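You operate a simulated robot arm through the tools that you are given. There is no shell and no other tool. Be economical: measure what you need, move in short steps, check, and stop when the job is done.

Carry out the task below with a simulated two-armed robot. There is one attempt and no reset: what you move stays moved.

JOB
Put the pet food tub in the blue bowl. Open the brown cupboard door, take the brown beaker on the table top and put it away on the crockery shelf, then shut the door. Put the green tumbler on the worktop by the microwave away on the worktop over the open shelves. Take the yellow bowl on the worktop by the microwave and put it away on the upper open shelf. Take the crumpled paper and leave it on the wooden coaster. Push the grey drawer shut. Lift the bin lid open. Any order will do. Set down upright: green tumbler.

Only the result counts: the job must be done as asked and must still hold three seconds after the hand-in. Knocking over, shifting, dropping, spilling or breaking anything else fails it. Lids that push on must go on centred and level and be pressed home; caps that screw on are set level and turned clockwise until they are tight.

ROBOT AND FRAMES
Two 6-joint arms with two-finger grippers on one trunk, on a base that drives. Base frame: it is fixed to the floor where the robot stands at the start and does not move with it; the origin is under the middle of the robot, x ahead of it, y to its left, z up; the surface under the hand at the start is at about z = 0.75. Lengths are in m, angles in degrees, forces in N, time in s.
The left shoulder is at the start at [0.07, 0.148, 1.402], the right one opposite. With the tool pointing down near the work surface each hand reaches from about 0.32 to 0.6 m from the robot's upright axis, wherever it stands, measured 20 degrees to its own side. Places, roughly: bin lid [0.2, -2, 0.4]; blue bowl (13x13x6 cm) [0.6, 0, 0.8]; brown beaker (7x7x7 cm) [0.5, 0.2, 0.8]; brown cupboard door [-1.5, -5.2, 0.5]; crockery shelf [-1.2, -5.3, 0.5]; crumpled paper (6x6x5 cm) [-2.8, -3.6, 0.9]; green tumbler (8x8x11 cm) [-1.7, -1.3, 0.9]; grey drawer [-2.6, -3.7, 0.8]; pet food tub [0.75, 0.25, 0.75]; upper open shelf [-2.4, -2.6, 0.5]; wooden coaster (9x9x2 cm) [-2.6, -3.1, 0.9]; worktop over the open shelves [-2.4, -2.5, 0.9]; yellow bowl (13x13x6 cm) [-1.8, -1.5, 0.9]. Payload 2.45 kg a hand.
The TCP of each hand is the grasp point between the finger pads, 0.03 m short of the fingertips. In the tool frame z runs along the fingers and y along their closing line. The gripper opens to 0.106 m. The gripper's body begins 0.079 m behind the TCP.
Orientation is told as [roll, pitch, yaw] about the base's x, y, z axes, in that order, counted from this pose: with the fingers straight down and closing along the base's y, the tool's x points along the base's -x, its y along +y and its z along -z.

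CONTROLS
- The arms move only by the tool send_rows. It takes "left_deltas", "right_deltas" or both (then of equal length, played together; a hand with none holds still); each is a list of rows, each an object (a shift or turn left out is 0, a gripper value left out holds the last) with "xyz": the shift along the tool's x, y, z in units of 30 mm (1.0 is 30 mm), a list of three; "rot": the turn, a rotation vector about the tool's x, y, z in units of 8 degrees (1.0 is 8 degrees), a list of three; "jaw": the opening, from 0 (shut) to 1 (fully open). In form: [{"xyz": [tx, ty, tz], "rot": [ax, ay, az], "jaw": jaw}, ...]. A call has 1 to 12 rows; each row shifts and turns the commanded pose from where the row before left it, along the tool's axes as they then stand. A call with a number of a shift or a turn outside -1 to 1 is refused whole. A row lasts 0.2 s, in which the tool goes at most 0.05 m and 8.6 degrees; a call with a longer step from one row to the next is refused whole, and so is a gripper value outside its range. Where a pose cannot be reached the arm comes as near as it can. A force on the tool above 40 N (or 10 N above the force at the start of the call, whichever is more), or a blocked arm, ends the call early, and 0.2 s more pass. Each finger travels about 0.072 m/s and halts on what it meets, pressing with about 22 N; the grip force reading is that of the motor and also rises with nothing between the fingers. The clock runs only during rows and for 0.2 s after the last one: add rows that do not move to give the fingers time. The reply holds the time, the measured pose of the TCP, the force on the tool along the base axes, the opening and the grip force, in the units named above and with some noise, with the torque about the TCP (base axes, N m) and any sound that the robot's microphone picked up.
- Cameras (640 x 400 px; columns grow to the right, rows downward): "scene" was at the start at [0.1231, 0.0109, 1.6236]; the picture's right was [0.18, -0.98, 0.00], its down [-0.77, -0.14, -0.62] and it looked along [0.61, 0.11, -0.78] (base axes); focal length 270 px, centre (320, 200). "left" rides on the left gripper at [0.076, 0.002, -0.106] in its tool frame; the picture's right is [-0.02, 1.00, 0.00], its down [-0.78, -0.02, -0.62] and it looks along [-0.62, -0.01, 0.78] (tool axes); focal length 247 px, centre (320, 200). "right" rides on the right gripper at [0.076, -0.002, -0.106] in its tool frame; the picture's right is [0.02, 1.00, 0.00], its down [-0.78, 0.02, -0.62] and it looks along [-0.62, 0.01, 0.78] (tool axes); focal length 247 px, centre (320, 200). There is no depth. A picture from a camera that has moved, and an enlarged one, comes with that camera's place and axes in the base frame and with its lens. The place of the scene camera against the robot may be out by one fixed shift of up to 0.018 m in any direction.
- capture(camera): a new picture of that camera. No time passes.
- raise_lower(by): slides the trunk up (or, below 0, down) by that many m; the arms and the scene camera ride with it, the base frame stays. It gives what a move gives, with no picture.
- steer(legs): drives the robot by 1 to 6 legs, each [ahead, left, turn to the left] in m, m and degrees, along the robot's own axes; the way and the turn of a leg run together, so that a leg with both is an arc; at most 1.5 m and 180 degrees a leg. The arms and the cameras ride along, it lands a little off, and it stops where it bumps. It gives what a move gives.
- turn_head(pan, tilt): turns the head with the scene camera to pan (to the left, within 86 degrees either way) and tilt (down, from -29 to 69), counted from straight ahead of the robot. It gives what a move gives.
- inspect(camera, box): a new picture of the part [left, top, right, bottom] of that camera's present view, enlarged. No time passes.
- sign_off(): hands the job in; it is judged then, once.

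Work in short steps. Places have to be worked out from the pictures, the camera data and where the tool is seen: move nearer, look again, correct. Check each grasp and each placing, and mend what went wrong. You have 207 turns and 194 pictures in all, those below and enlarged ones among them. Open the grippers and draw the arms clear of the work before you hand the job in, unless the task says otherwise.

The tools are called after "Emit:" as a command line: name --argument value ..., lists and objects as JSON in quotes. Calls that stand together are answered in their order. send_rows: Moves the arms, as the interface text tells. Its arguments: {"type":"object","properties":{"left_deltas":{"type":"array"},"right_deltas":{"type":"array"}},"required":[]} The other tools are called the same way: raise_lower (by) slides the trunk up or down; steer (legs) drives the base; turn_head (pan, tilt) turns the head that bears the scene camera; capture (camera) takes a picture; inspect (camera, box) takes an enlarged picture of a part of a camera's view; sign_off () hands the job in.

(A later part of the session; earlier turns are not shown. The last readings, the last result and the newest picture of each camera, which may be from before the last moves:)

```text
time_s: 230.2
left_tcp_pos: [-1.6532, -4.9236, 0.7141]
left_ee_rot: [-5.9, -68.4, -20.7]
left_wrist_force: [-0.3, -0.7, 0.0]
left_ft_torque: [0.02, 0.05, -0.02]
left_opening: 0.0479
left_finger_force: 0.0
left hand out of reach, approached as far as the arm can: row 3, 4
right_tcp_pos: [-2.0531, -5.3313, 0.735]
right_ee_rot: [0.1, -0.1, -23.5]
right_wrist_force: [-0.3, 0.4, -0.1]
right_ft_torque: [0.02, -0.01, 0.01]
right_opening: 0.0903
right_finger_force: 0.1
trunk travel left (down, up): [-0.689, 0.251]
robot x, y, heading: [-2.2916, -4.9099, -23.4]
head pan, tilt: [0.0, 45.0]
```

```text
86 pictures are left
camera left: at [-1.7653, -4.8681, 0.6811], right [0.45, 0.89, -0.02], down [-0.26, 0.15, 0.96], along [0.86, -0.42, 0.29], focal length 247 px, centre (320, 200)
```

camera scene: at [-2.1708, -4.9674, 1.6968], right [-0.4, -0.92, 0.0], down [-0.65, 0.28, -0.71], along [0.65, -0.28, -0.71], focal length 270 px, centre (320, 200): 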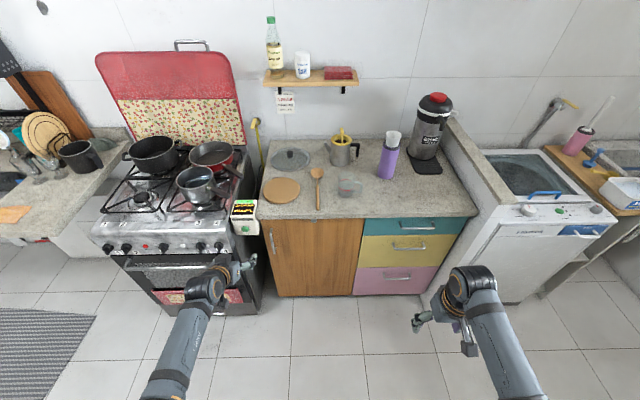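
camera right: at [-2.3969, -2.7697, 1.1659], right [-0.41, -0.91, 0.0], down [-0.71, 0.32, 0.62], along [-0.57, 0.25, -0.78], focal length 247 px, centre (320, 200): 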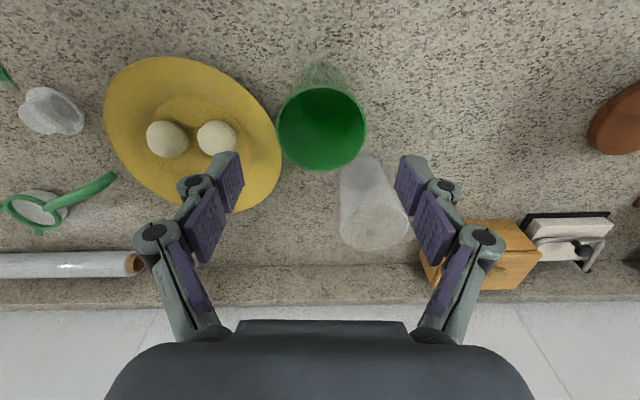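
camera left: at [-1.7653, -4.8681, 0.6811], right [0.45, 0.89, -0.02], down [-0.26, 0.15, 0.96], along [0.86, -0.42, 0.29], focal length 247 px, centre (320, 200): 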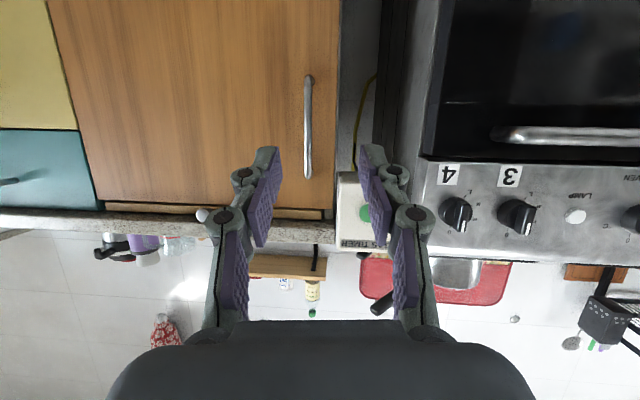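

Hand nearly aligned. Shift 3 cm right and drive ahead 0.2.

Emit:
send_rows --left_deltas '[{"xyz": [0, -0.5, 0]}, {"xyz": [0, -0.5, 0]}, {}]'

Emit:
steer --legs '[[0.19, 0, 0]]'

Emit:
capture --camera "left"

```text
time_s: 231.0
left_tcp_pos: [-1.6647, -4.9514, 0.716]
left_ee_rot: [-6.0, -68.6, -20.8]
left_wrist_force: [-0.7, 0.0, -0.9]
left_ft_torque: [0.03, -0.03, 0.01]
left_opening: 0.0478
left_finger_force: 0.0
right_tcp_pos: [-2.0535, -5.331, 0.7356]
right_ee_rot: [0.1, -0.1, -23.5]
right_wrist_force: [-0.3, -0.5, -0.4]
right_ft_torque: [0.01, 0.0, 0.0]
right_opening: 0.0901
right_finger_force: 0.1
trunk travel left (down, up): [-0.689, 0.251]
robot x, y, heading: [-2.2886, -4.9097, -23.7]
head pan, tilt: [0.0, 45.0]
```

```text
time_s: 232.6
left_tcp_pos: [-1.4895, -5.0223, 0.7154]
left_ee_rot: [-5.9, -68.5, -20.4]
left_wrist_force: [0.6, -0.1, 0.2]
left_ft_torque: [0.0, 0.0, -0.03]
left_opening: 0.0476
left_finger_force: 0.0
right_tcp_pos: [-1.8747, -5.4067, 0.7347]
right_ee_rot: [0.2, 0.1, -23.1]
right_wrist_force: [0.4, 0.5, 0.9]
right_ft_torque: [0.02, 0.0, 0.03]
right_opening: 0.0899
right_finger_force: 0.0
trunk travel left (down, up): [-0.689, 0.251]
robot x, y, heading: [-2.1168, -4.9884, -23.1]
head pan, tilt: [0.0, 45.0]
```

```text
85 pictures are left
camera left: at [-1.6029, -4.9671, 0.684], right [0.44, 0.9, -0.02], down [-0.25, 0.14, 0.96], along [0.86, -0.42, 0.29], focal length 247 px, centre (320, 200)
```

left: 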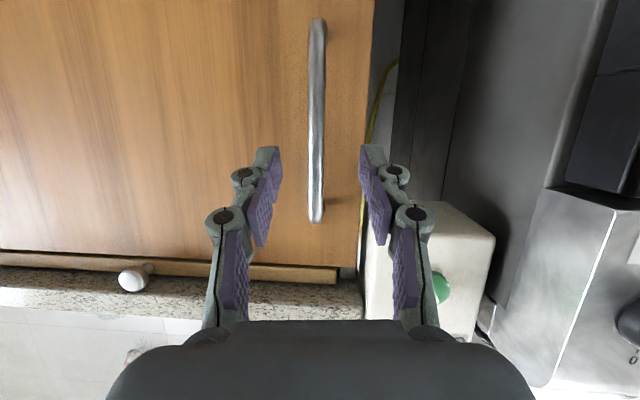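

Advance along the tool axis ~4 cm.

Emit:
send_rows --left_deltas '[{"xyz": [0, 0, 0.5]}, {"xyz": [0, 0, 0.5]}, {"xyz": [0, 0, 0.4]}, {}]'

Emit:
capture --camera "left"

```text
time_s: 233.6
left_tcp_pos: [-1.4543, -5.041, 0.7026]
left_ee_rot: [-5.8, -68.5, -20.6]
left_wrist_force: [-0.3, -0.6, 0.0]
left_ft_torque: [0.0, 0.02, 0.01]
left_opening: 0.0481
left_finger_force: 0.0
right_tcp_pos: [-1.8752, -5.4061, 0.7361]
right_ee_rot: [0.2, -0.1, -23.1]
right_wrist_force: [0.3, -0.5, 0.3]
right_ft_torque: [-0.02, -0.01, 0.01]
right_opening: 0.0897
right_finger_force: 0.0
trunk travel left (down, up): [-0.689, 0.251]
robot x, y, heading: [-2.1139, -4.9882, -23.1]
head pan, tilt: [0.0, 45.0]
```

```text
84 pictures are left
camera left: at [-1.5685, -4.9846, 0.6693], right [0.44, 0.9, -0.02], down [-0.26, 0.14, 0.96], along [0.86, -0.42, 0.29], focal length 247 px, centre (320, 200)
```

left: 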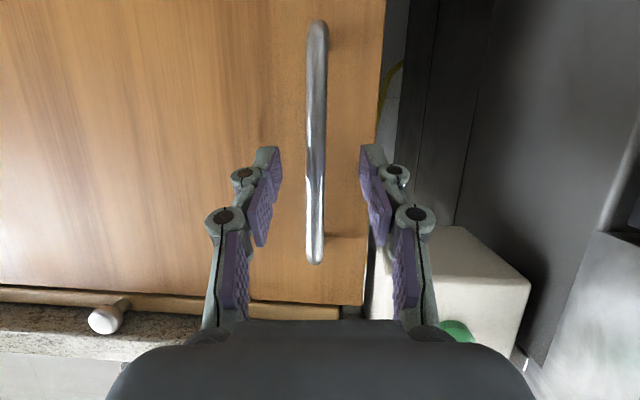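

Emit:
send_rows --left_deltas '[{"xyz": [0, -0.05, 0.35]}, {"xyz": [0, -0.05, 0.35]}, {}, {"jaw": 0}, {"jaw": 0}, {"jaw": 0}, {"jaw": 0}]'

Emit:
capture --camera "left"

```text
time_s: 235.2
left_tcp_pos: [-1.4452, -5.0478, 0.696]
left_ee_rot: [-5.8, -68.5, -20.6]
left_wrist_force: [1.0, 0.0, -1.1]
left_ft_torque: [0.87, -0.43, -0.02]
left_opening: 0.0114
left_finger_force: 38.4
left hand out of reach, approached as far as the arm can: row 1, 2
right_tcp_pos: [-1.8737, -5.4061, 0.7349]
right_ee_rot: [0.2, 0.0, -23.1]
right_wrist_force: [0.5, -0.1, -0.3]
right_ft_torque: [0.02, 0.01, 0.0]
right_opening: 0.0898
right_finger_force: 0.1
trunk travel left (down, up): [-0.689, 0.251]
robot x, y, heading: [-2.1182, -4.9858, -23.4]
head pan, tilt: [0.0, 45.0]
```

```text
83 pictures are left
camera left: at [-1.5589, -4.992, 0.6638], right [0.44, 0.9, -0.02], down [-0.25, 0.14, 0.96], along [0.86, -0.42, 0.29], focal length 247 px, centre (320, 200)
```

left: 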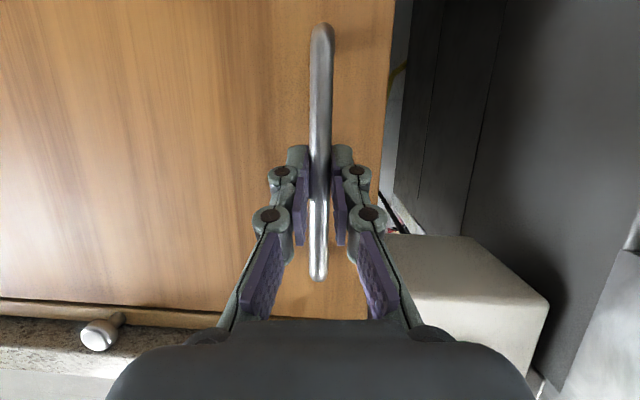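

Handle gripped. Rotate the whole robot about the hinge (≈0.69 ahead, −0.195 left) by 15° to swing the door.

Emit:
steer --legs '[[-0.051, -0.18, 15]]'

Emit:
capture --camera "scene"

```text
time_s: 236.8
left_tcp_pos: [-1.5516, -5.0336, 0.6964]
left_ee_rot: [-6.0, -68.5, -5.4]
left_wrist_force: [-0.1, 0.4, -4.7]
left_ft_torque: [0.63, -1.1, -0.05]
left_opening: 0.0114
left_finger_force: 38.3
right_tcp_pos: [-1.8731, -5.4904, 0.7346]
right_ee_rot: [0.2, 0.0, -8.0]
right_wrist_force: [-0.5, 0.7, -0.8]
right_ft_torque: [0.01, -0.02, -0.02]
right_opening: 0.0902
right_finger_force: 0.1
trunk travel left (down, up): [-0.689, 0.251]
robot x, y, heading: [-2.2132, -5.1495, -7.9]
head pan, tilt: [0.0, 45.0]
```

```text
82 pictures are left
camera scene: at [-2.0844, -5.1717, 1.4466], right [-0.14, -0.99, 0.0], down [-0.7, 0.1, -0.71], along [0.7, -0.1, -0.71], focal length 270 px, centre (320, 200)
```

scene: 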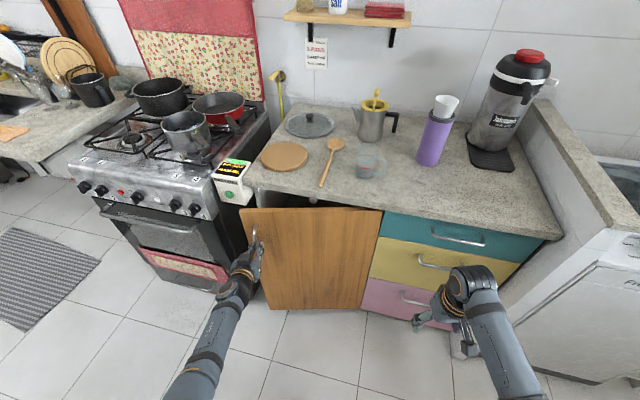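

Works smoothly. Continue two more 14° arcs.

Emit:
steer --legs '[[-0.048, -0.168, 14], [-0.048, -0.168, 14]]'

Emit:
capture --camera "scene"

```text
time_s: 239.3
left_tcp_pos: [-1.7438, -5.0809, 0.6965]
left_ee_rot: [-6.0, -68.5, 22.6]
left_wrist_force: [-5.6, 12.1, -3.0]
left_ft_torque: [1.13, -0.72, 0.09]
left_opening: 0.0115
left_finger_force: 38.3
right_tcp_pos: [-1.8158, -5.6374, 0.7352]
right_ee_rot: [0.1, -0.1, 19.8]
right_wrist_force: [-0.5, 0.2, 0.2]
right_ft_torque: [0.03, 0.04, -0.01]
right_opening: 0.0902
right_finger_force: 0.0
trunk travel left (down, up): [-0.689, 0.251]
robot x, y, heading: [-2.2763, -5.4955, 20.0]
head pan, tilt: [0.0, 45.0]
```

```text
81 pictures are left
camera scene: at [-2.1538, -5.4514, 1.4466], right [0.34, -0.94, 0.0], down [-0.67, -0.24, -0.71], along [0.67, 0.24, -0.71], focal length 270 px, centre (320, 200)
```

scene: 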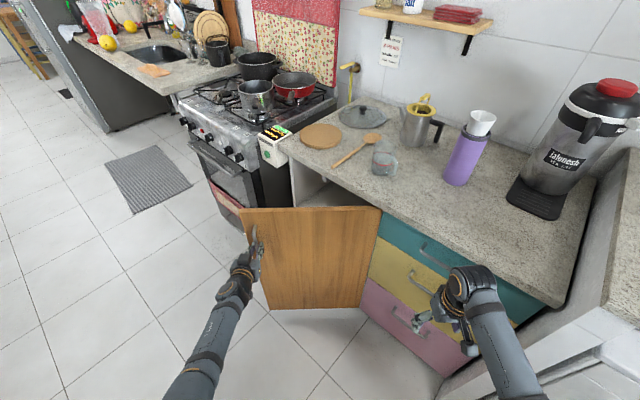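

Door ≈43° open. Release the handle, back off and reposition to sweep it open further from the inside with the left hand.

Emit:
send_rows --left_deltas '[{"jaw": 0.5}, {"jaw": 0.5}, {"jaw": 0.5}, {"jaw": 0.5}, {}]'

Emit:
steer --legs '[[-0.25, 0, 0], [0, 0, -43.5], [-0.22, 0, 0], [0, 0.72, 0]]'

Emit:
capture --camera "scene"

```text
time_s: 240.5
left_tcp_pos: [-1.7448, -5.0821, 0.6965]
left_ee_rot: [-5.8, -68.5, 22.5]
left_wrist_force: [0.0, 0.2, 0.1]
left_ft_torque: [0.0, 0.02, -0.02]
left_opening: 0.0529
left_finger_force: 0.2
right_tcp_pos: [-1.8156, -5.6371, 0.7346]
right_ee_rot: [0.2, -0.2, 19.8]
right_wrist_force: [0.0, 0.2, 1.0]
right_ft_torque: [0.02, 0.01, 0.0]
right_opening: 0.0903
right_finger_force: 0.1
trunk travel left (down, up): [-0.689, 0.251]
robot x, y, heading: [-2.2775, -5.4927, 19.9]
head pan, tilt: [0.0, 45.0]
```

```text
time_s: 249.1
left_tcp_pos: [-1.7846, -4.8661, 0.6952]
left_ee_rot: [-5.9, -68.5, -18.1]
left_wrist_force: [1.1, -0.1, -0.3]
left_ft_torque: [0.01, -0.02, -0.03]
left_opening: 0.0528
left_finger_force: 0.1
right_tcp_pos: [-2.1995, -5.2407, 0.7357]
right_ee_rot: [0.2, -0.1, -20.8]
right_wrist_force: [0.1, 0.5, -0.1]
right_ft_torque: [-0.02, 0.03, 0.0]
right_opening: 0.0899
right_finger_force: 0.1
trunk travel left (down, up): [-0.689, 0.251]
robot x, y, heading: [-2.4545, -4.8338, -20.8]
head pan, tilt: [0.0, 45.0]
```

```text
80 pictures are left
camera scene: at [-2.3339, -4.883, 1.4467], right [-0.36, -0.93, 0.0], down [-0.66, 0.25, -0.71], along [0.66, -0.25, -0.71], focal length 270 px, centre (320, 200)
```

scene: 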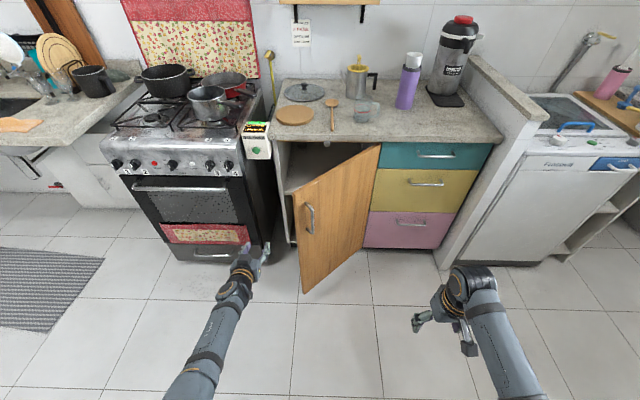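

Close the jaw, move in 0.2 beside the door tip, then sweep right.

Emit:
send_rows --left_deltas '[{"jaw": 0}, {"jaw": 0}, {"jaw": 0}, {"jaw": 0}]'

Emit:
steer --legs '[[0, -0.02, -2.5], [0.21, 0, 0]]'

Emit:
capture --camera "scene"

```text
time_s: 250.1
left_tcp_pos: [-1.7837, -4.8658, 0.6963]
left_ee_rot: [-6.0, -68.5, -18.1]
left_wrist_force: [-1.1, 1.0, 0.6]
left_ft_torque: [-0.01, 0.0, 0.01]
left_opening: 0.0001
left_finger_force: 22.3
right_tcp_pos: [-2.1996, -5.2413, 0.7348]
right_ee_rot: [0.2, -0.1, -20.8]
right_wrist_force: [0.2, 0.3, 0.2]
right_ft_torque: [-0.01, 0.0, 0.01]
right_opening: 0.0904
right_finger_force: 0.0
trunk travel left (down, up): [-0.689, 0.251]
robot x, y, heading: [-2.4526, -4.8299, -20.7]
head pan, tilt: [0.0, 45.0]
```

```text
time_s: 252.2
left_tcp_pos: [-1.6004, -5.0083, 0.6955]
left_ee_rot: [-5.8, -68.4, -21.3]
left_wrist_force: [-0.1, 0.0, -0.7]
left_ft_torque: [0.01, -0.03, 0.03]
left_opening: 0.0
left_finger_force: 21.7
right_tcp_pos: [-2.0347, -5.3599, 0.7344]
right_ee_rot: [0.2, 0.0, -23.9]
right_wrist_force: [-0.3, -0.4, -0.1]
right_ft_torque: [0.01, 0.03, 0.01]
right_opening: 0.0898
right_finger_force: 0.0
trunk travel left (down, up): [-0.689, 0.251]
robot x, y, heading: [-2.2661, -4.9364, -24.2]
head pan, tilt: [0.0, 45.0]
```

```text
79 pictures are left
camera scene: at [-2.1497, -4.9941, 1.4467], right [-0.41, -0.91, 0.0], down [-0.65, 0.29, -0.71], along [0.65, -0.29, -0.71], focal length 270 px, centre (320, 200)
```

scene: 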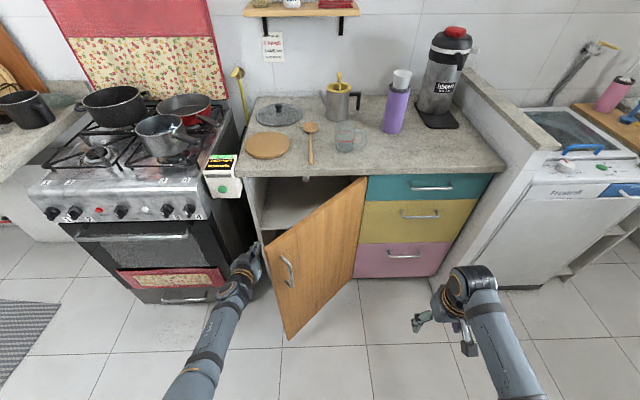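

The hand is in the gap. Sweep right by driving right 0.3.

Emit:
steer --legs '[[0, -0.3, 0]]'

Emit:
capture --camera "scene"

```text
time_s: 254.2
left_tcp_pos: [-1.7227, -5.2805, 0.6952]
left_ee_rot: [-5.8, -68.4, -20.9]
left_wrist_force: [0.9, -0.1, -0.2]
left_ft_torque: [0.01, -0.03, -0.03]
left_opening: 0.0
left_finger_force: 21.9
right_tcp_pos: [-2.1554, -5.6372, 0.7351]
right_ee_rot: [0.2, -0.1, -23.5]
right_wrist_force: [0.6, -0.4, -0.2]
right_ft_torque: [0.0, 0.02, 0.0]
right_opening: 0.0904
right_finger_force: 0.0
trunk travel left (down, up): [-0.689, 0.251]
robot x, y, heading: [-2.3906, -5.2111, -23.7]
head pan, tilt: [0.0, 45.0]
```

```text
78 pictures are left
camera scene: at [-2.2725, -5.2722, 1.4467], right [-0.4, -0.92, 0.0], down [-0.65, 0.28, -0.71], along [0.65, -0.28, -0.71], focal length 270 px, centre (320, 200)
```

scene: 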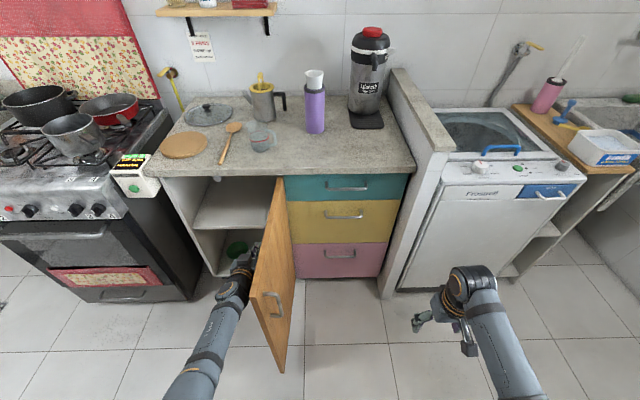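

Door near 80°. Sweep a bit further.

Emit:
steer --legs '[[0, -0.15, 0]]'

Emit:
capture --camera "scene"

```text
time_s: 255.5
left_tcp_pos: [-1.7631, -5.377, 0.6958]
left_ee_rot: [-3.2, -68.2, -22.2]
left_wrist_force: [3.6, 4.6, -1.1]
left_ft_torque: [0.0, 0.05, 0.21]
left_opening: 0.0
left_finger_force: 22.5
right_tcp_pos: [-2.2003, -5.7414, 0.7333]
right_ee_rot: [0.5, 0.0, -23.5]
right_wrist_force: [-0.1, -0.4, 0.5]
right_ft_torque: [0.06, -0.02, 0.01]
right_opening: 0.0899
right_finger_force: 0.1
trunk travel left (down, up): [-0.689, 0.251]
robot x, y, heading: [-2.4367, -5.3175, -23.5]
head pan, tilt: [0.0, 45.0]
stopped in leg 1: the force on the tool passed its limit at 63 N (the readings are from after the stop); the commanded pose is now the measured one
```

```text
77 pictures are left
camera scene: at [-2.3182, -5.3791, 1.4465], right [-0.4, -0.92, 0.0], down [-0.65, 0.28, -0.71], along [0.65, -0.28, -0.71], focal length 270 px, centre (320, 200)
```

scene: 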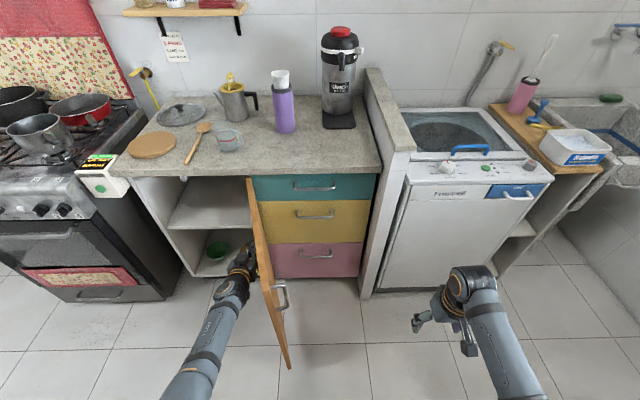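

The door has reached its stop (~95°). Look at the interior.

Emit:
steer --legs '[[0, 0.1, 0], [-0.15, 0, 0]]'

Emit:
turn_head --pan 15 --tilt 38

Emit:
inspect --camera "scene" --box '[200, 120, 420, 300]'

```text
time_s: 257.6
left_tcp_pos: [-1.859, -5.2273, 0.6957]
left_ee_rot: [-3.8, -68.4, -22.0]
left_wrist_force: [-0.7, 0.3, 0.0]
left_ft_torque: [-0.03, 0.04, -0.02]
left_opening: 0.0
left_finger_force: 22.4
right_tcp_pos: [-2.2986, -5.5872, 0.7348]
right_ee_rot: [0.1, -0.1, -23.8]
right_wrist_force: [-0.4, -0.4, 0.9]
right_ft_torque: [0.0, -0.01, -0.01]
right_opening: 0.0904
right_finger_force: 0.1
trunk travel left (down, up): [-0.689, 0.251]
robot x, y, heading: [-2.5325, -5.166, -23.8]
head pan, tilt: [0.0, 45.0]
```

```text
time_s: 258.4
left_tcp_pos: [-1.8591, -5.2253, 0.6966]
left_ee_rot: [-3.7, -68.3, -22.0]
left_wrist_force: [0.7, -0.8, 1.3]
left_ft_torque: [0.0, -0.01, -0.01]
left_opening: 0.0
left_finger_force: 22.1
right_tcp_pos: [-2.2974, -5.5884, 0.7347]
right_ee_rot: [0.2, -0.1, -23.8]
right_wrist_force: [0.2, 0.4, 0.6]
right_ft_torque: [0.0, -0.02, 0.03]
right_opening: 0.0903
right_finger_force: 0.0
trunk travel left (down, up): [-0.689, 0.251]
robot x, y, heading: [-2.5342, -5.163, -23.7]
head pan, tilt: [15.0, 38.0]
```

```text
2.22 times, centred on (310, 210) of scene
camera zoom: at [-2.4025, -5.2034, 1.4569], right [-0.15, -0.99, 0.0], down [-0.61, 0.09, -0.79], along [0.78, -0.12, -0.62], focal length 599 px, centre (342, 178)
```

zoom: 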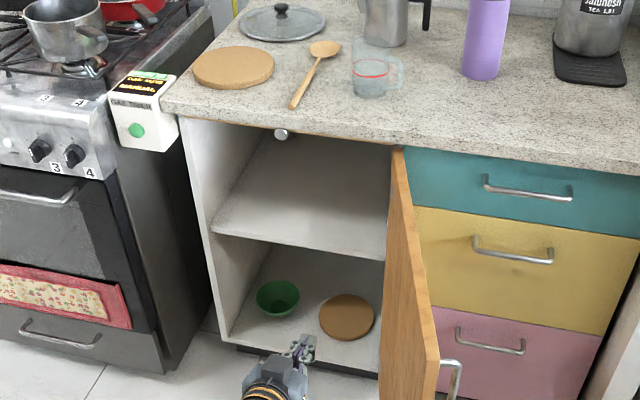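

Empty upper shelf (z≈0.53) inside is clear. Now go toward the bin near the fridge: back off, turn left and drive up the aisle.

Emit:
steer --legs '[[-0.2, 0, 0], [0, 0, 90], [1.5, 0.1, 0], [1.5, 0.1, 0], [0.5, 0, 0]]'

Emit:
turn_head --pan -35 --tilt 40

Emit:
capture --camera "scene"

```text
refused: leg 3 is longer than a leg can be; nothing moved
```

```text
time_s: 259.6
left_tcp_pos: [-1.8591, -5.2258, 0.6971]
left_ee_rot: [-3.8, -68.3, -22.1]
left_wrist_force: [-0.7, 0.6, 0.1]
left_ft_torque: [0.0, 0.0, -0.02]
left_opening: 0.0003
left_finger_force: 22.1
right_tcp_pos: [-2.2984, -5.5876, 0.7343]
right_ee_rot: [0.1, -0.1, -23.8]
right_wrist_force: [0.8, -0.1, -0.1]
right_ft_torque: [-0.03, -0.01, 0.0]
right_opening: 0.0902
right_finger_force: 0.0
trunk travel left (down, up): [-0.689, 0.251]
robot x, y, heading: [-2.5352, -5.1666, -23.7]
head pan, tilt: [-35.0, 40.0]
```

```text
75 pictures are left
camera scene: at [-2.4438, -5.2626, 1.4539], right [-0.85, -0.52, 0.0], down [-0.33, 0.55, -0.77], along [0.4, -0.65, -0.64], focal length 270 px, centre (320, 200)
```

scene: 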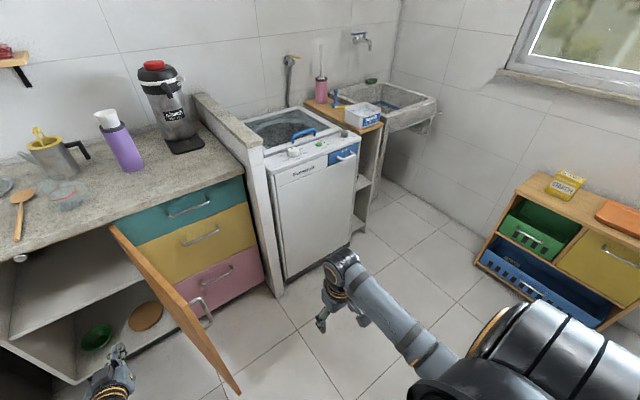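

Emit:
steer --legs '[[-0.2, 0, 0], [0, 0, 90], [1.45, -0.1, 0], [1.45, -0.1, 0], [0.5, 0, 0]]'

Emit:
capture --camera "scene"

```text
time_s: 281.2
left_tcp_pos: [-1.2337, -1.3436, 0.6957]
left_ee_rot: [-3.8, -68.2, 70.7]
left_wrist_force: [-0.8, -0.6, 0.2]
left_ft_torque: [0.01, 0.01, 0.01]
left_opening: 0.0
left_finger_force: 21.8
right_tcp_pos: [-0.8502, -1.7634, 0.7351]
right_ee_rot: [0.2, 0.0, 68.9]
right_wrist_force: [-0.4, 0.2, -0.2]
right_ft_torque: [0.01, -0.02, 0.02]
right_opening: 0.0901
right_finger_force: 0.2
trunk travel left (down, up): [-0.689, 0.251]
robot x, y, heading: [-1.2604, -2.0173, 68.9]
head pan, tilt: [-35.0, 40.0]
```

```text
74 pictures are left
camera scene: at [-1.1731, -1.9273, 1.4539], right [0.56, -0.83, 0.0], down [-0.53, -0.36, -0.77], along [0.64, 0.43, -0.64], focal length 270 px, centre (320, 200)
```

scene: 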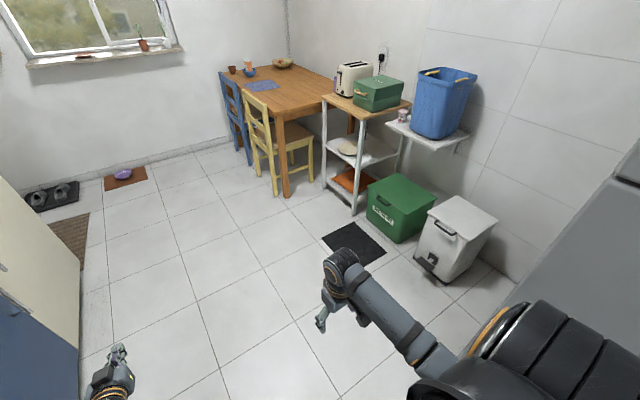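

Emit:
inspect --camera "scene" --box '[390, 170, 520, 300]'

```text
3.08 times, centred on (455, 235) of scene
camera zoom: at [-1.1731, -1.9273, 1.4539], right [0.56, -0.83, 0.0], down [-0.53, -0.36, -0.77], along [0.64, 0.43, -0.64], focal length 830 px, centre (-95, 92)
```

zoom: 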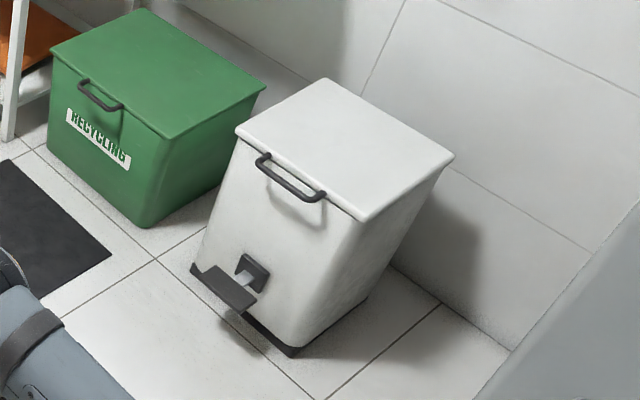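

Bin lid: front edge (0.04,-2.04)–(0.15,-1.80), z≈0.395, handle bar centre ≈(0.07,-1.908). I'll lift with the closed left fingertips under the bar. Move to a stand-off and turn to face it.

Emit:
steer --legs '[[0.396, -0.443, 0], [0, 0, -92.5]]'

Emit:
raise_lower --by -0.33

Emit:
turn_head --pan 10 --tilt 45

Emit:
capture --camera "scene"

Emit:
capture --camera "left"

```text
time_s: 287.7
left_tcp_pos: [-0.0226, -1.6719, 0.693]
left_ee_rot: [-6.6, -68.3, -3.7]
left_wrist_force: [0.2, 1.4, -0.2]
left_ft_torque: [-0.05, 0.0, -0.05]
left_opening: 0.0
left_finger_force: 21.9
right_tcp_pos: [-0.3453, -2.1259, 0.7414]
right_ee_rot: [0.8, -0.4, -8.0]
right_wrist_force: [-0.3, 1.1, 0.6]
right_ft_torque: [-0.01, 0.01, -0.02]
right_opening: 0.09
right_finger_force: 0.0
trunk travel left (down, up): [-0.689, 0.251]
robot x, y, heading: [-0.6867, -1.8052, -8.0]
head pan, tilt: [-35.0, 40.0]
stopped in leg 2: the robot was blocked; the commanded pose is now the measured one
```

```text
time_s: 291.0
left_tcp_pos: [-0.0265, -1.6715, 0.3659]
left_ee_rot: [-7.3, -68.5, -2.7]
left_wrist_force: [0.1, 1.3, 1.1]
left_ft_torque: [-0.03, 0.05, -0.08]
left_opening: 0.0
left_finger_force: 22.1
right_tcp_pos: [-0.344, -2.1252, 0.415]
right_ee_rot: [0.6, -1.0, -7.7]
right_wrist_force: [0.2, -0.3, 0.0]
right_ft_torque: [-0.03, -0.08, 0.01]
right_opening: 0.0902
right_finger_force: 0.1
trunk travel left (down, up): [-0.359, 0.581]
robot x, y, heading: [-0.6873, -1.8081, -7.9]
head pan, tilt: [-35.0, 40.0]
```

```text
time_s: 292.1
left_tcp_pos: [-0.0253, -1.6736, 0.3635]
left_ee_rot: [-7.3, -68.5, -2.8]
left_wrist_force: [-0.2, 1.1, 1.2]
left_ft_torque: [-0.04, 0.05, -0.07]
left_opening: 0.0001
left_finger_force: 21.6
right_tcp_pos: [-0.3458, -2.1259, 0.4138]
right_ee_rot: [0.7, -1.0, -7.7]
right_wrist_force: [-0.5, 0.2, -0.4]
right_ft_torque: [0.01, 0.02, 0.01]
right_opening: 0.0901
right_finger_force: 0.1
trunk travel left (down, up): [-0.359, 0.581]
robot x, y, heading: [-0.6869, -1.8124, -7.9]
head pan, tilt: [10.0, 45.0]
```

```text
72 pictures are left
camera scene: at [-0.5608, -1.7912, 1.1169], right [0.04, -1.0, 0.02], down [-0.7, -0.04, -0.71], along [0.71, 0.01, -0.71], focal length 270 px, centre (320, 200)
```

scene: 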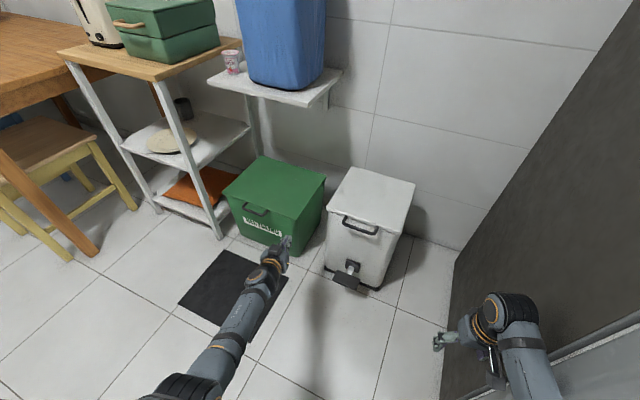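

```text
71 pictures are left
camera left: at [-0.1502, -1.6507, 0.3321], right [0.17, 0.98, -0.03], down [-0.29, 0.08, 0.96], along [0.94, -0.16, 0.29], focal length 247 px, centre (320, 200)
```

left: 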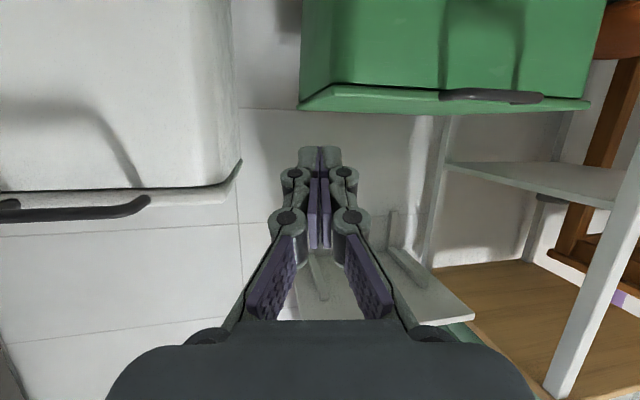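

Blocked at −8° (right arm close to the fridge). Back off, shift left, then finish turning.

Emit:
steer --legs '[[-0.2, 0.12, 0], [0, 0, -15.5]]'

Emit:
capture --camera "scene"

```text
time_s: 292.8
left_tcp_pos: [-0.0287, -1.6693, 0.3664]
left_ee_rot: [-5.3, -68.6, -4.4]
left_wrist_force: [0.2, 0.1, -0.3]
left_ft_torque: [-0.01, -0.01, -0.03]
left_opening: 0.0
left_finger_force: 22.6
right_tcp_pos: [-0.3424, -2.1212, 0.4118]
right_ee_rot: [1.7, -1.5, -7.5]
right_wrist_force: [0.2, 0.0, -0.6]
right_ft_torque: [0.04, -0.01, 0.03]
right_opening: 0.0899
right_finger_force: 0.0
trunk travel left (down, up): [-0.359, 0.581]
robot x, y, heading: [-0.6906, -1.8012, -7.5]
head pan, tilt: [10.0, 45.0]
stopped in leg 1: the robot was blocked; the commanded pose is now the measured one
```

```text
70 pictures are left
camera scene: at [-0.5632, -1.8, 1.1166], right [0.04, -1.0, 0.01], down [-0.7, -0.04, -0.71], along [0.71, 0.02, -0.71], focal length 270 px, centre (320, 200)
```

scene: 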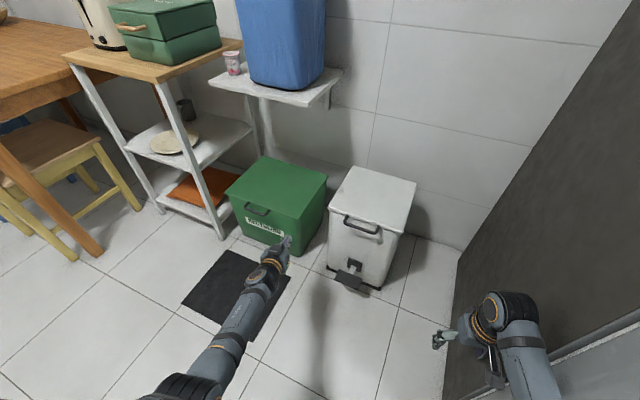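

Still blocked. Undo: rotate back left 15°.

Emit:
steer --legs '[[0, 0, 15]]'

```text
time_s: 294.1
left_tcp_pos: [-0.0862, -1.5021, 0.3668]
left_ee_rot: [-3.9, -68.3, 9.5]
left_wrist_force: [-0.5, -0.1, 1.1]
left_ft_torque: [0.02, -0.01, 0.03]
left_opening: 0.0
left_finger_force: 21.8
right_tcp_pos: [-0.2695, -2.0227, 0.408]
right_ee_rot: [2.1, -0.9, 8.0]
right_wrist_force: [-0.7, -0.8, 0.6]
right_ft_torque: [0.02, -0.04, -0.05]
right_opening: 0.0902
right_finger_force: 0.1
trunk travel left (down, up): [-0.359, 0.581]
robot x, y, heading: [-0.6893, -1.8079, 7.7]
head pan, tilt: [10.0, 45.0]
```

Emit:
steer --legs '[[-0.15, 0, 0], [0, 0.15, 0]]'

Emit:
turn_head --pan -60 --tilt 45

Emit:
capture --camera "scene"

```text
time_s: 296.5
left_tcp_pos: [-0.2538, -1.372, 0.3657]
left_ee_rot: [-3.9, -68.3, 9.7]
left_wrist_force: [-0.8, -0.3, 0.6]
left_ft_torque: [0.04, 0.0, 0.0]
left_opening: 0.0
left_finger_force: 22.3
right_tcp_pos: [-0.4375, -1.8937, 0.4078]
right_ee_rot: [2.1, -0.9, 8.1]
right_wrist_force: [0.3, 0.2, 0.5]
right_ft_torque: [-0.01, 0.02, -0.02]
right_opening: 0.0903
right_finger_force: 0.1
trunk travel left (down, up): [-0.359, 0.581]
robot x, y, heading: [-0.8577, -1.6754, 8.1]
head pan, tilt: [10.0, 45.0]
```

```text
time_s: 297.9
left_tcp_pos: [-0.2523, -1.3717, 0.3656]
left_ee_rot: [-3.9, -68.3, 9.7]
left_wrist_force: [-1.0, 0.3, -0.7]
left_ft_torque: [-0.01, 0.02, 0.03]
left_opening: 0.0002
left_finger_force: 22.4
right_tcp_pos: [-0.4367, -1.8943, 0.4077]
right_ee_rot: [2.2, -0.9, 7.9]
right_wrist_force: [0.1, -0.2, 0.1]
right_ft_torque: [0.0, 0.02, 0.01]
right_opening: 0.09
right_finger_force: 0.1
trunk travel left (down, up): [-0.359, 0.581]
robot x, y, heading: [-0.8553, -1.6786, 7.8]
head pan, tilt: [-60.0, 45.0]
```

```text
69 pictures are left
camera scene: at [-0.7593, -1.7356, 1.1167], right [-0.79, -0.62, 0.0], down [-0.44, 0.56, -0.71], along [0.44, -0.56, -0.71], focal length 270 px, centre (320, 200)
```

scene: 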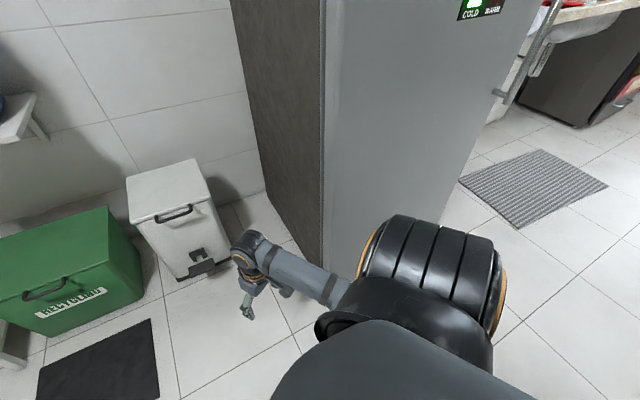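

Freed. The fridge leaves no room on my right, so I'll use the right hand for the lid and stand further left. Pull the left hand back, pitch the right hand forward and close it.

Emit:
send_rows --left_deltas '[{"xyz": [0.31, 0, -0.78]}, {"xyz": [0.31, 0, -0.78]}, {"xyz": [0.31, 0, -0.78]}, {"xyz": [0.31, 0, -0.78]}, {"xyz": [0.31, 0, -0.78]}, {"xyz": [0.31, 0, -0.78]}, {"xyz": [0.31, 0, -0.78]}, {}, {}, {}]' --right_deltas '[{"xyz": [-0.9, 0, -0.3], "jaw": 0}, {"xyz": [-0.9, 0, -0.3]}, {"xyz": [-0.9, 0, -0.3]}, {"rot": [0, -1, 0]}, {"rot": [0, -1, 0]}, {"rot": [0, -1, 0]}, {"rot": [0, -1, 0]}, {"rot": [0, -1, 0]}, {"rot": [0, -1, 0]}, {"rot": [0, -1, 0]}]'

```text
time_s: 300.1
left_tcp_pos: [-0.4287, -1.3931, 0.3655]
left_ee_rot: [-3.8, -68.3, 9.7]
left_wrist_force: [0.2, 0.5, 0.0]
left_ft_torque: [0.0, 0.01, 0.0]
left_opening: 0.0
left_finger_force: 21.9
right_tcp_pos: [-0.3574, -1.883, 0.4361]
right_ee_rot: [3.8, -57.0, 4.8]
right_wrist_force: [0.8, 0.6, -0.4]
right_ft_torque: [0.01, 0.03, -0.01]
right_opening: 0.0003
right_finger_force: 21.6
trunk travel left (down, up): [-0.359, 0.581]
robot x, y, heading: [-0.8564, -1.6774, 8.0]
head pan, tilt: [-60.0, 45.0]
```

Emit:
steer --legs '[[0.3, 0.184, 0], [0, 0, -31.5], [0.06, 0.117, 0]]'

Emit:
turn_head --pan -15 --tilt 50

Emit:
capture --camera "scene"

Emit:
capture --camera "right"

```text
time_s: 304.8
left_tcp_pos: [0.0285, -1.3504, 0.3652]
left_ee_rot: [-4.0, -68.2, -21.9]
left_wrist_force: [0.2, -1.0, 0.2]
left_ft_torque: [-0.02, -0.03, -0.01]
left_opening: 0.0001
left_finger_force: 22.5
right_tcp_pos: [-0.1677, -1.8037, 0.4364]
right_ee_rot: [3.8, -56.9, -26.8]
right_wrist_force: [-0.9, 0.2, -0.1]
right_ft_torque: [-0.05, 0.03, 0.01]
right_opening: 0.0001
right_finger_force: 22.0
trunk travel left (down, up): [-0.359, 0.581]
robot x, y, heading: [-0.4846, -1.3658, -23.5]
head pan, tilt: [-60.0, 45.0]
```

```text
time_s: 305.9
left_tcp_pos: [0.0277, -1.3493, 0.3651]
left_ee_rot: [-3.9, -68.3, -22.0]
left_wrist_force: [0.5, -0.7, 0.4]
left_ft_torque: [0.0, -0.03, 0.01]
left_opening: 0.0
left_finger_force: 21.6
right_tcp_pos: [-0.1705, -1.8043, 0.436]
right_ee_rot: [3.9, -57.0, -26.9]
right_wrist_force: [0.2, -1.0, -0.4]
right_ft_torque: [-0.02, 0.05, -0.04]
right_opening: 0.0
right_finger_force: 22.4
trunk travel left (down, up): [-0.359, 0.581]
robot x, y, heading: [-0.4797, -1.3685, -23.8]
head pan, tilt: [-15.0, 50.0]
```

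```text
68 pictures are left
camera scene: at [-0.3806, -1.4365, 1.1098], right [-0.63, -0.78, 0.0], down [-0.6, 0.48, -0.64], along [0.5, -0.4, -0.77], focal length 270 px, centre (320, 200)
```

scene: 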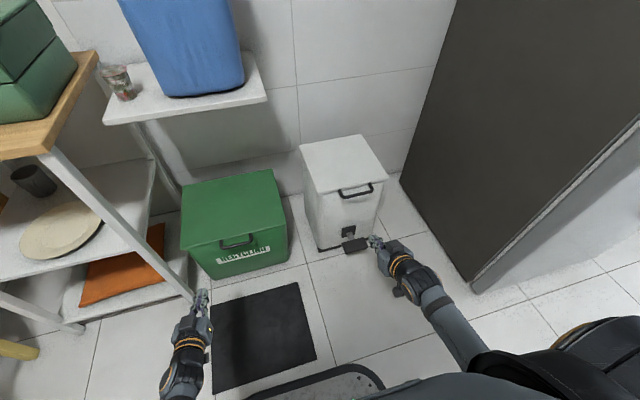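

```text
67 pictures are left
camera right: at [-0.2895, -1.7538, 0.4303], right [0.39, 0.92, 0.02], down [-0.09, 0.02, 1.0], along [0.92, -0.39, 0.09], focal length 247 px, centre (320, 200)
```

right: 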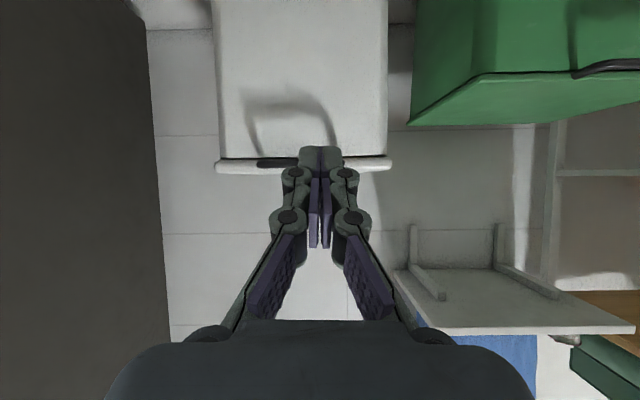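

Handle is 2.5 cm to the right of the hand's axis and ~5 cm lower than needed for hooking. Adjust and approach 0.15.

Emit:
send_rows --right_deltas '[{"xyz": [0.7, -0.42, 0.45]}, {"xyz": [0.7, -0.42, 0.45]}, {}]'

Emit:
steer --legs '[[0.15, 0, 0]]'

Emit:
capture --camera "right"

```text
time_s: 306.7
left_tcp_pos: [0.0278, -1.3496, 0.3638]
left_ee_rot: [-3.8, -68.2, -22.0]
left_wrist_force: [0.6, 1.0, -0.4]
left_ft_torque: [-0.03, 0.01, 0.0]
left_opening: 0.0
left_finger_force: 21.8
right_tcp_pos: [-0.1791, -1.8266, 0.3849]
right_ee_rot: [3.9, -57.0, -27.0]
right_wrist_force: [0.9, 0.4, -0.5]
right_ft_torque: [-0.02, 0.02, -0.01]
right_opening: 0.0
right_finger_force: 21.8
trunk travel left (down, up): [-0.359, 0.581]
robot x, y, heading: [-0.4851, -1.3677, -23.9]
head pan, tilt: [-15.0, 50.0]
```

```text
time_s: 308.1
left_tcp_pos: [0.1688, -1.4129, 0.3684]
left_ee_rot: [-3.7, -68.1, -22.2]
left_wrist_force: [-0.2, -0.6, 0.2]
left_ft_torque: [0.02, -0.05, 0.03]
left_opening: 0.0
left_finger_force: 21.9
right_tcp_pos: [-0.0391, -1.8897, 0.3865]
right_ee_rot: [3.9, -56.9, -26.9]
right_wrist_force: [-0.4, -0.6, -0.7]
right_ft_torque: [0.0, -0.02, 0.01]
right_opening: 0.0004
right_finger_force: 22.2
trunk travel left (down, up): [-0.359, 0.581]
robot x, y, heading: [-0.3404, -1.4256, -23.8]
head pan, tilt: [-15.0, 50.0]
```

```text
66 pictures are left
camera right: at [-0.1595, -1.8384, 0.3806], right [0.39, 0.92, 0.02], down [-0.09, 0.02, 1.0], along [0.92, -0.39, 0.09], focal length 247 px, centre (320, 200)
```

right: 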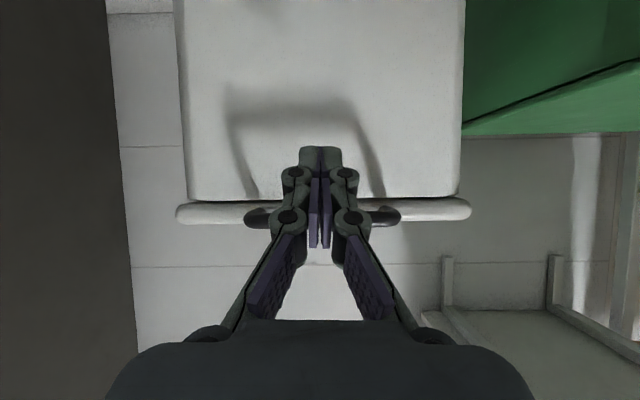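

Centred under the handle. Advance 5 cm forward.

Emit:
send_rows --right_deltas '[{"xyz": [-0.45, 0, 0.7]}, {"xyz": [-0.45, 0, 0.7]}, {}]'

Emit:
capture --camera "right"

Emit:
inspect --camera "scene" --box '[240, 80, 440, 230]'

```text
time_s: 308.9
left_tcp_pos: [0.1701, -1.4086, 0.366]
left_ee_rot: [-5.3, -68.1, -20.7]
left_wrist_force: [-1.1, 0.5, 0.3]
left_ft_torque: [0.01, 0.02, 0.0]
left_opening: 0.0
left_finger_force: 21.5
right_tcp_pos: [0.0077, -1.9056, 0.3889]
right_ee_rot: [2.9, -57.1, -26.1]
right_wrist_force: [0.0, -0.9, 0.1]
right_ft_torque: [0.03, -0.01, 0.02]
right_opening: 0.0
right_finger_force: 21.9
trunk travel left (down, up): [-0.359, 0.581]
robot x, y, heading: [-0.3387, -1.4276, -23.8]
head pan, tilt: [-15.0, 50.0]
```

```text
65 pictures are left
camera right: at [-0.1124, -1.8547, 0.3827], right [0.39, 0.92, 0.01], down [-0.09, 0.03, 1.0], along [0.92, -0.39, 0.09], focal length 247 px, centre (320, 200)
```

right: 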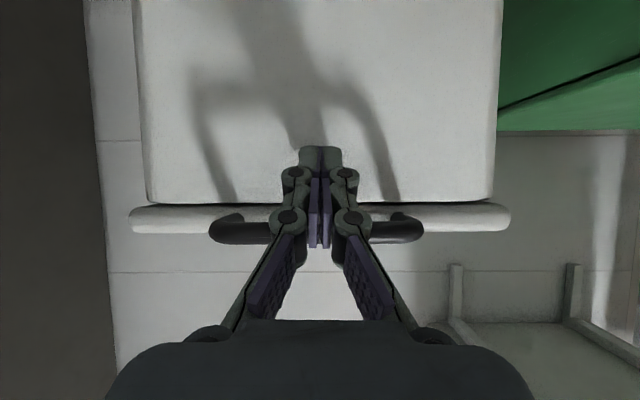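

```text
2.67 times, centred on (340, 155) of scene
camera zoom: at [-0.2458, -1.5093, 1.1115], right [-0.63, -0.78, -0.01], down [-0.59, 0.49, -0.64], along [0.5, -0.4, -0.77], focal length 719 px, centre (267, 320)
```

zoom: 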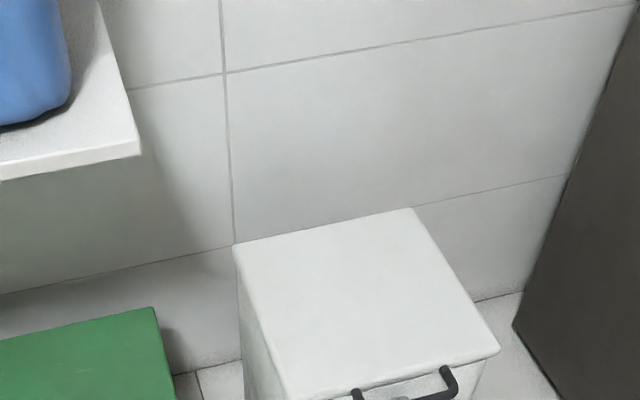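

Tip is ~1.5 cm past the bar and below it. Lift straight up ~11 cm.

Emit:
send_rows --right_deltas '[{"xyz": [-0.78, 0, -0.51]}, {"xyz": [-0.78, 0, -0.51]}, {"xyz": [-0.78, 0, -0.51]}, {"xyz": [-0.82, 0, -0.42]}, {}]'

Emit:
capture --camera "right"

Emit:
capture --camera "scene"

```text
time_s: 310.1
left_tcp_pos: [0.1707, -1.4088, 0.3656]
left_ee_rot: [-5.3, -68.2, -20.7]
left_wrist_force: [-0.5, 0.2, 0.5]
left_ft_torque: [0.0, 0.0, -0.01]
left_opening: 0.0
left_finger_force: 21.8
right_tcp_pos: [0.0092, -1.914, 0.4994]
right_ee_rot: [2.9, -57.0, -26.3]
right_wrist_force: [-0.2, 1.3, -1.0]
right_ft_torque: [-0.04, 0.04, 0.05]
right_opening: 0.0
right_finger_force: 21.7
trunk travel left (down, up): [-0.359, 0.581]
robot x, y, heading: [-0.3438, -1.4258, -23.9]
head pan, tilt: [-15.0, 50.0]
```

```text
63 pictures are left
camera right: at [-0.1113, -1.8616, 0.4938], right [0.39, 0.92, 0.01], down [-0.09, 0.03, 1.0], along [0.92, -0.39, 0.09], focal length 247 px, centre (320, 200)
```

right: 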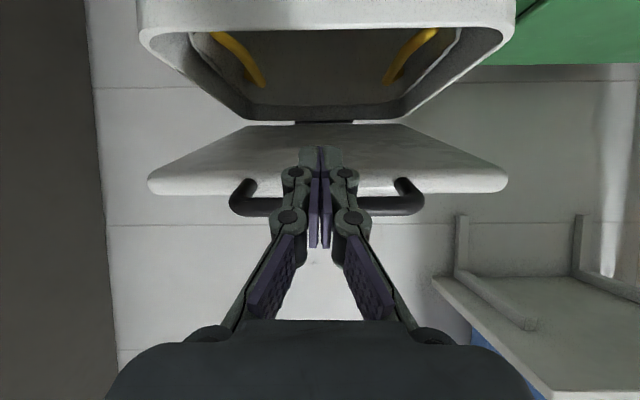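

```text
62 pictures are left
camera scene: at [-0.246, -1.5095, 1.1114], right [-0.63, -0.78, -0.01], down [-0.59, 0.49, -0.64], along [0.5, -0.4, -0.77], focal length 270 px, centre (320, 200)
```

scene: 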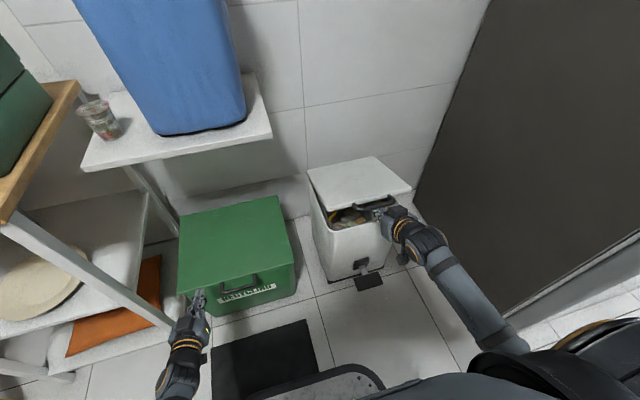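

Lid rises. Continue up and forward.

Emit:
send_rows --right_deltas '[{"xyz": [-0.97, 0, -0.2]}, {"xyz": [-0.97, 0, -0.15]}, {"xyz": [-0.97, 0, -0.08]}, {"xyz": [-0.97, 0, -0.04]}, {"xyz": [-0.97, 0, 0.05]}, {}]'

Emit:
capture --camera "right"

```text
time_s: 311.5
left_tcp_pos: [0.1703, -1.4098, 0.3676]
left_ee_rot: [-5.3, -68.2, -20.8]
left_wrist_force: [-0.3, 0.3, 0.0]
left_ft_torque: [-0.02, 0.01, 0.0]
left_opening: 0.0001
left_finger_force: 21.8
right_tcp_pos: [0.0692, -1.9428, 0.6267]
right_ee_rot: [3.0, -57.0, -26.2]
right_wrist_force: [-1.4, -0.1, -0.1]
right_ft_torque: [-0.02, 0.01, 0.0]
right_opening: 0.0001
right_finger_force: 22.3
trunk travel left (down, up): [-0.359, 0.581]
robot x, y, heading: [-0.3451, -1.4263, -23.5]
head pan, tilt: [-15.0, 50.0]
```

```text
61 pictures are left
camera right: at [-0.0509, -1.8905, 0.622], right [0.39, 0.92, 0.01], down [-0.09, 0.03, 1.0], along [0.92, -0.39, 0.1], focal length 247 px, centre (320, 200)
```

right: 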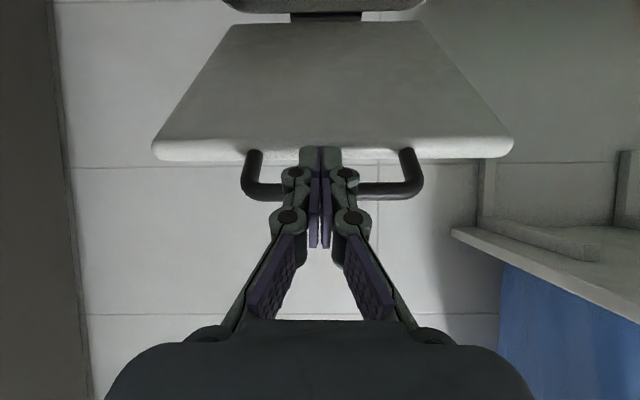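

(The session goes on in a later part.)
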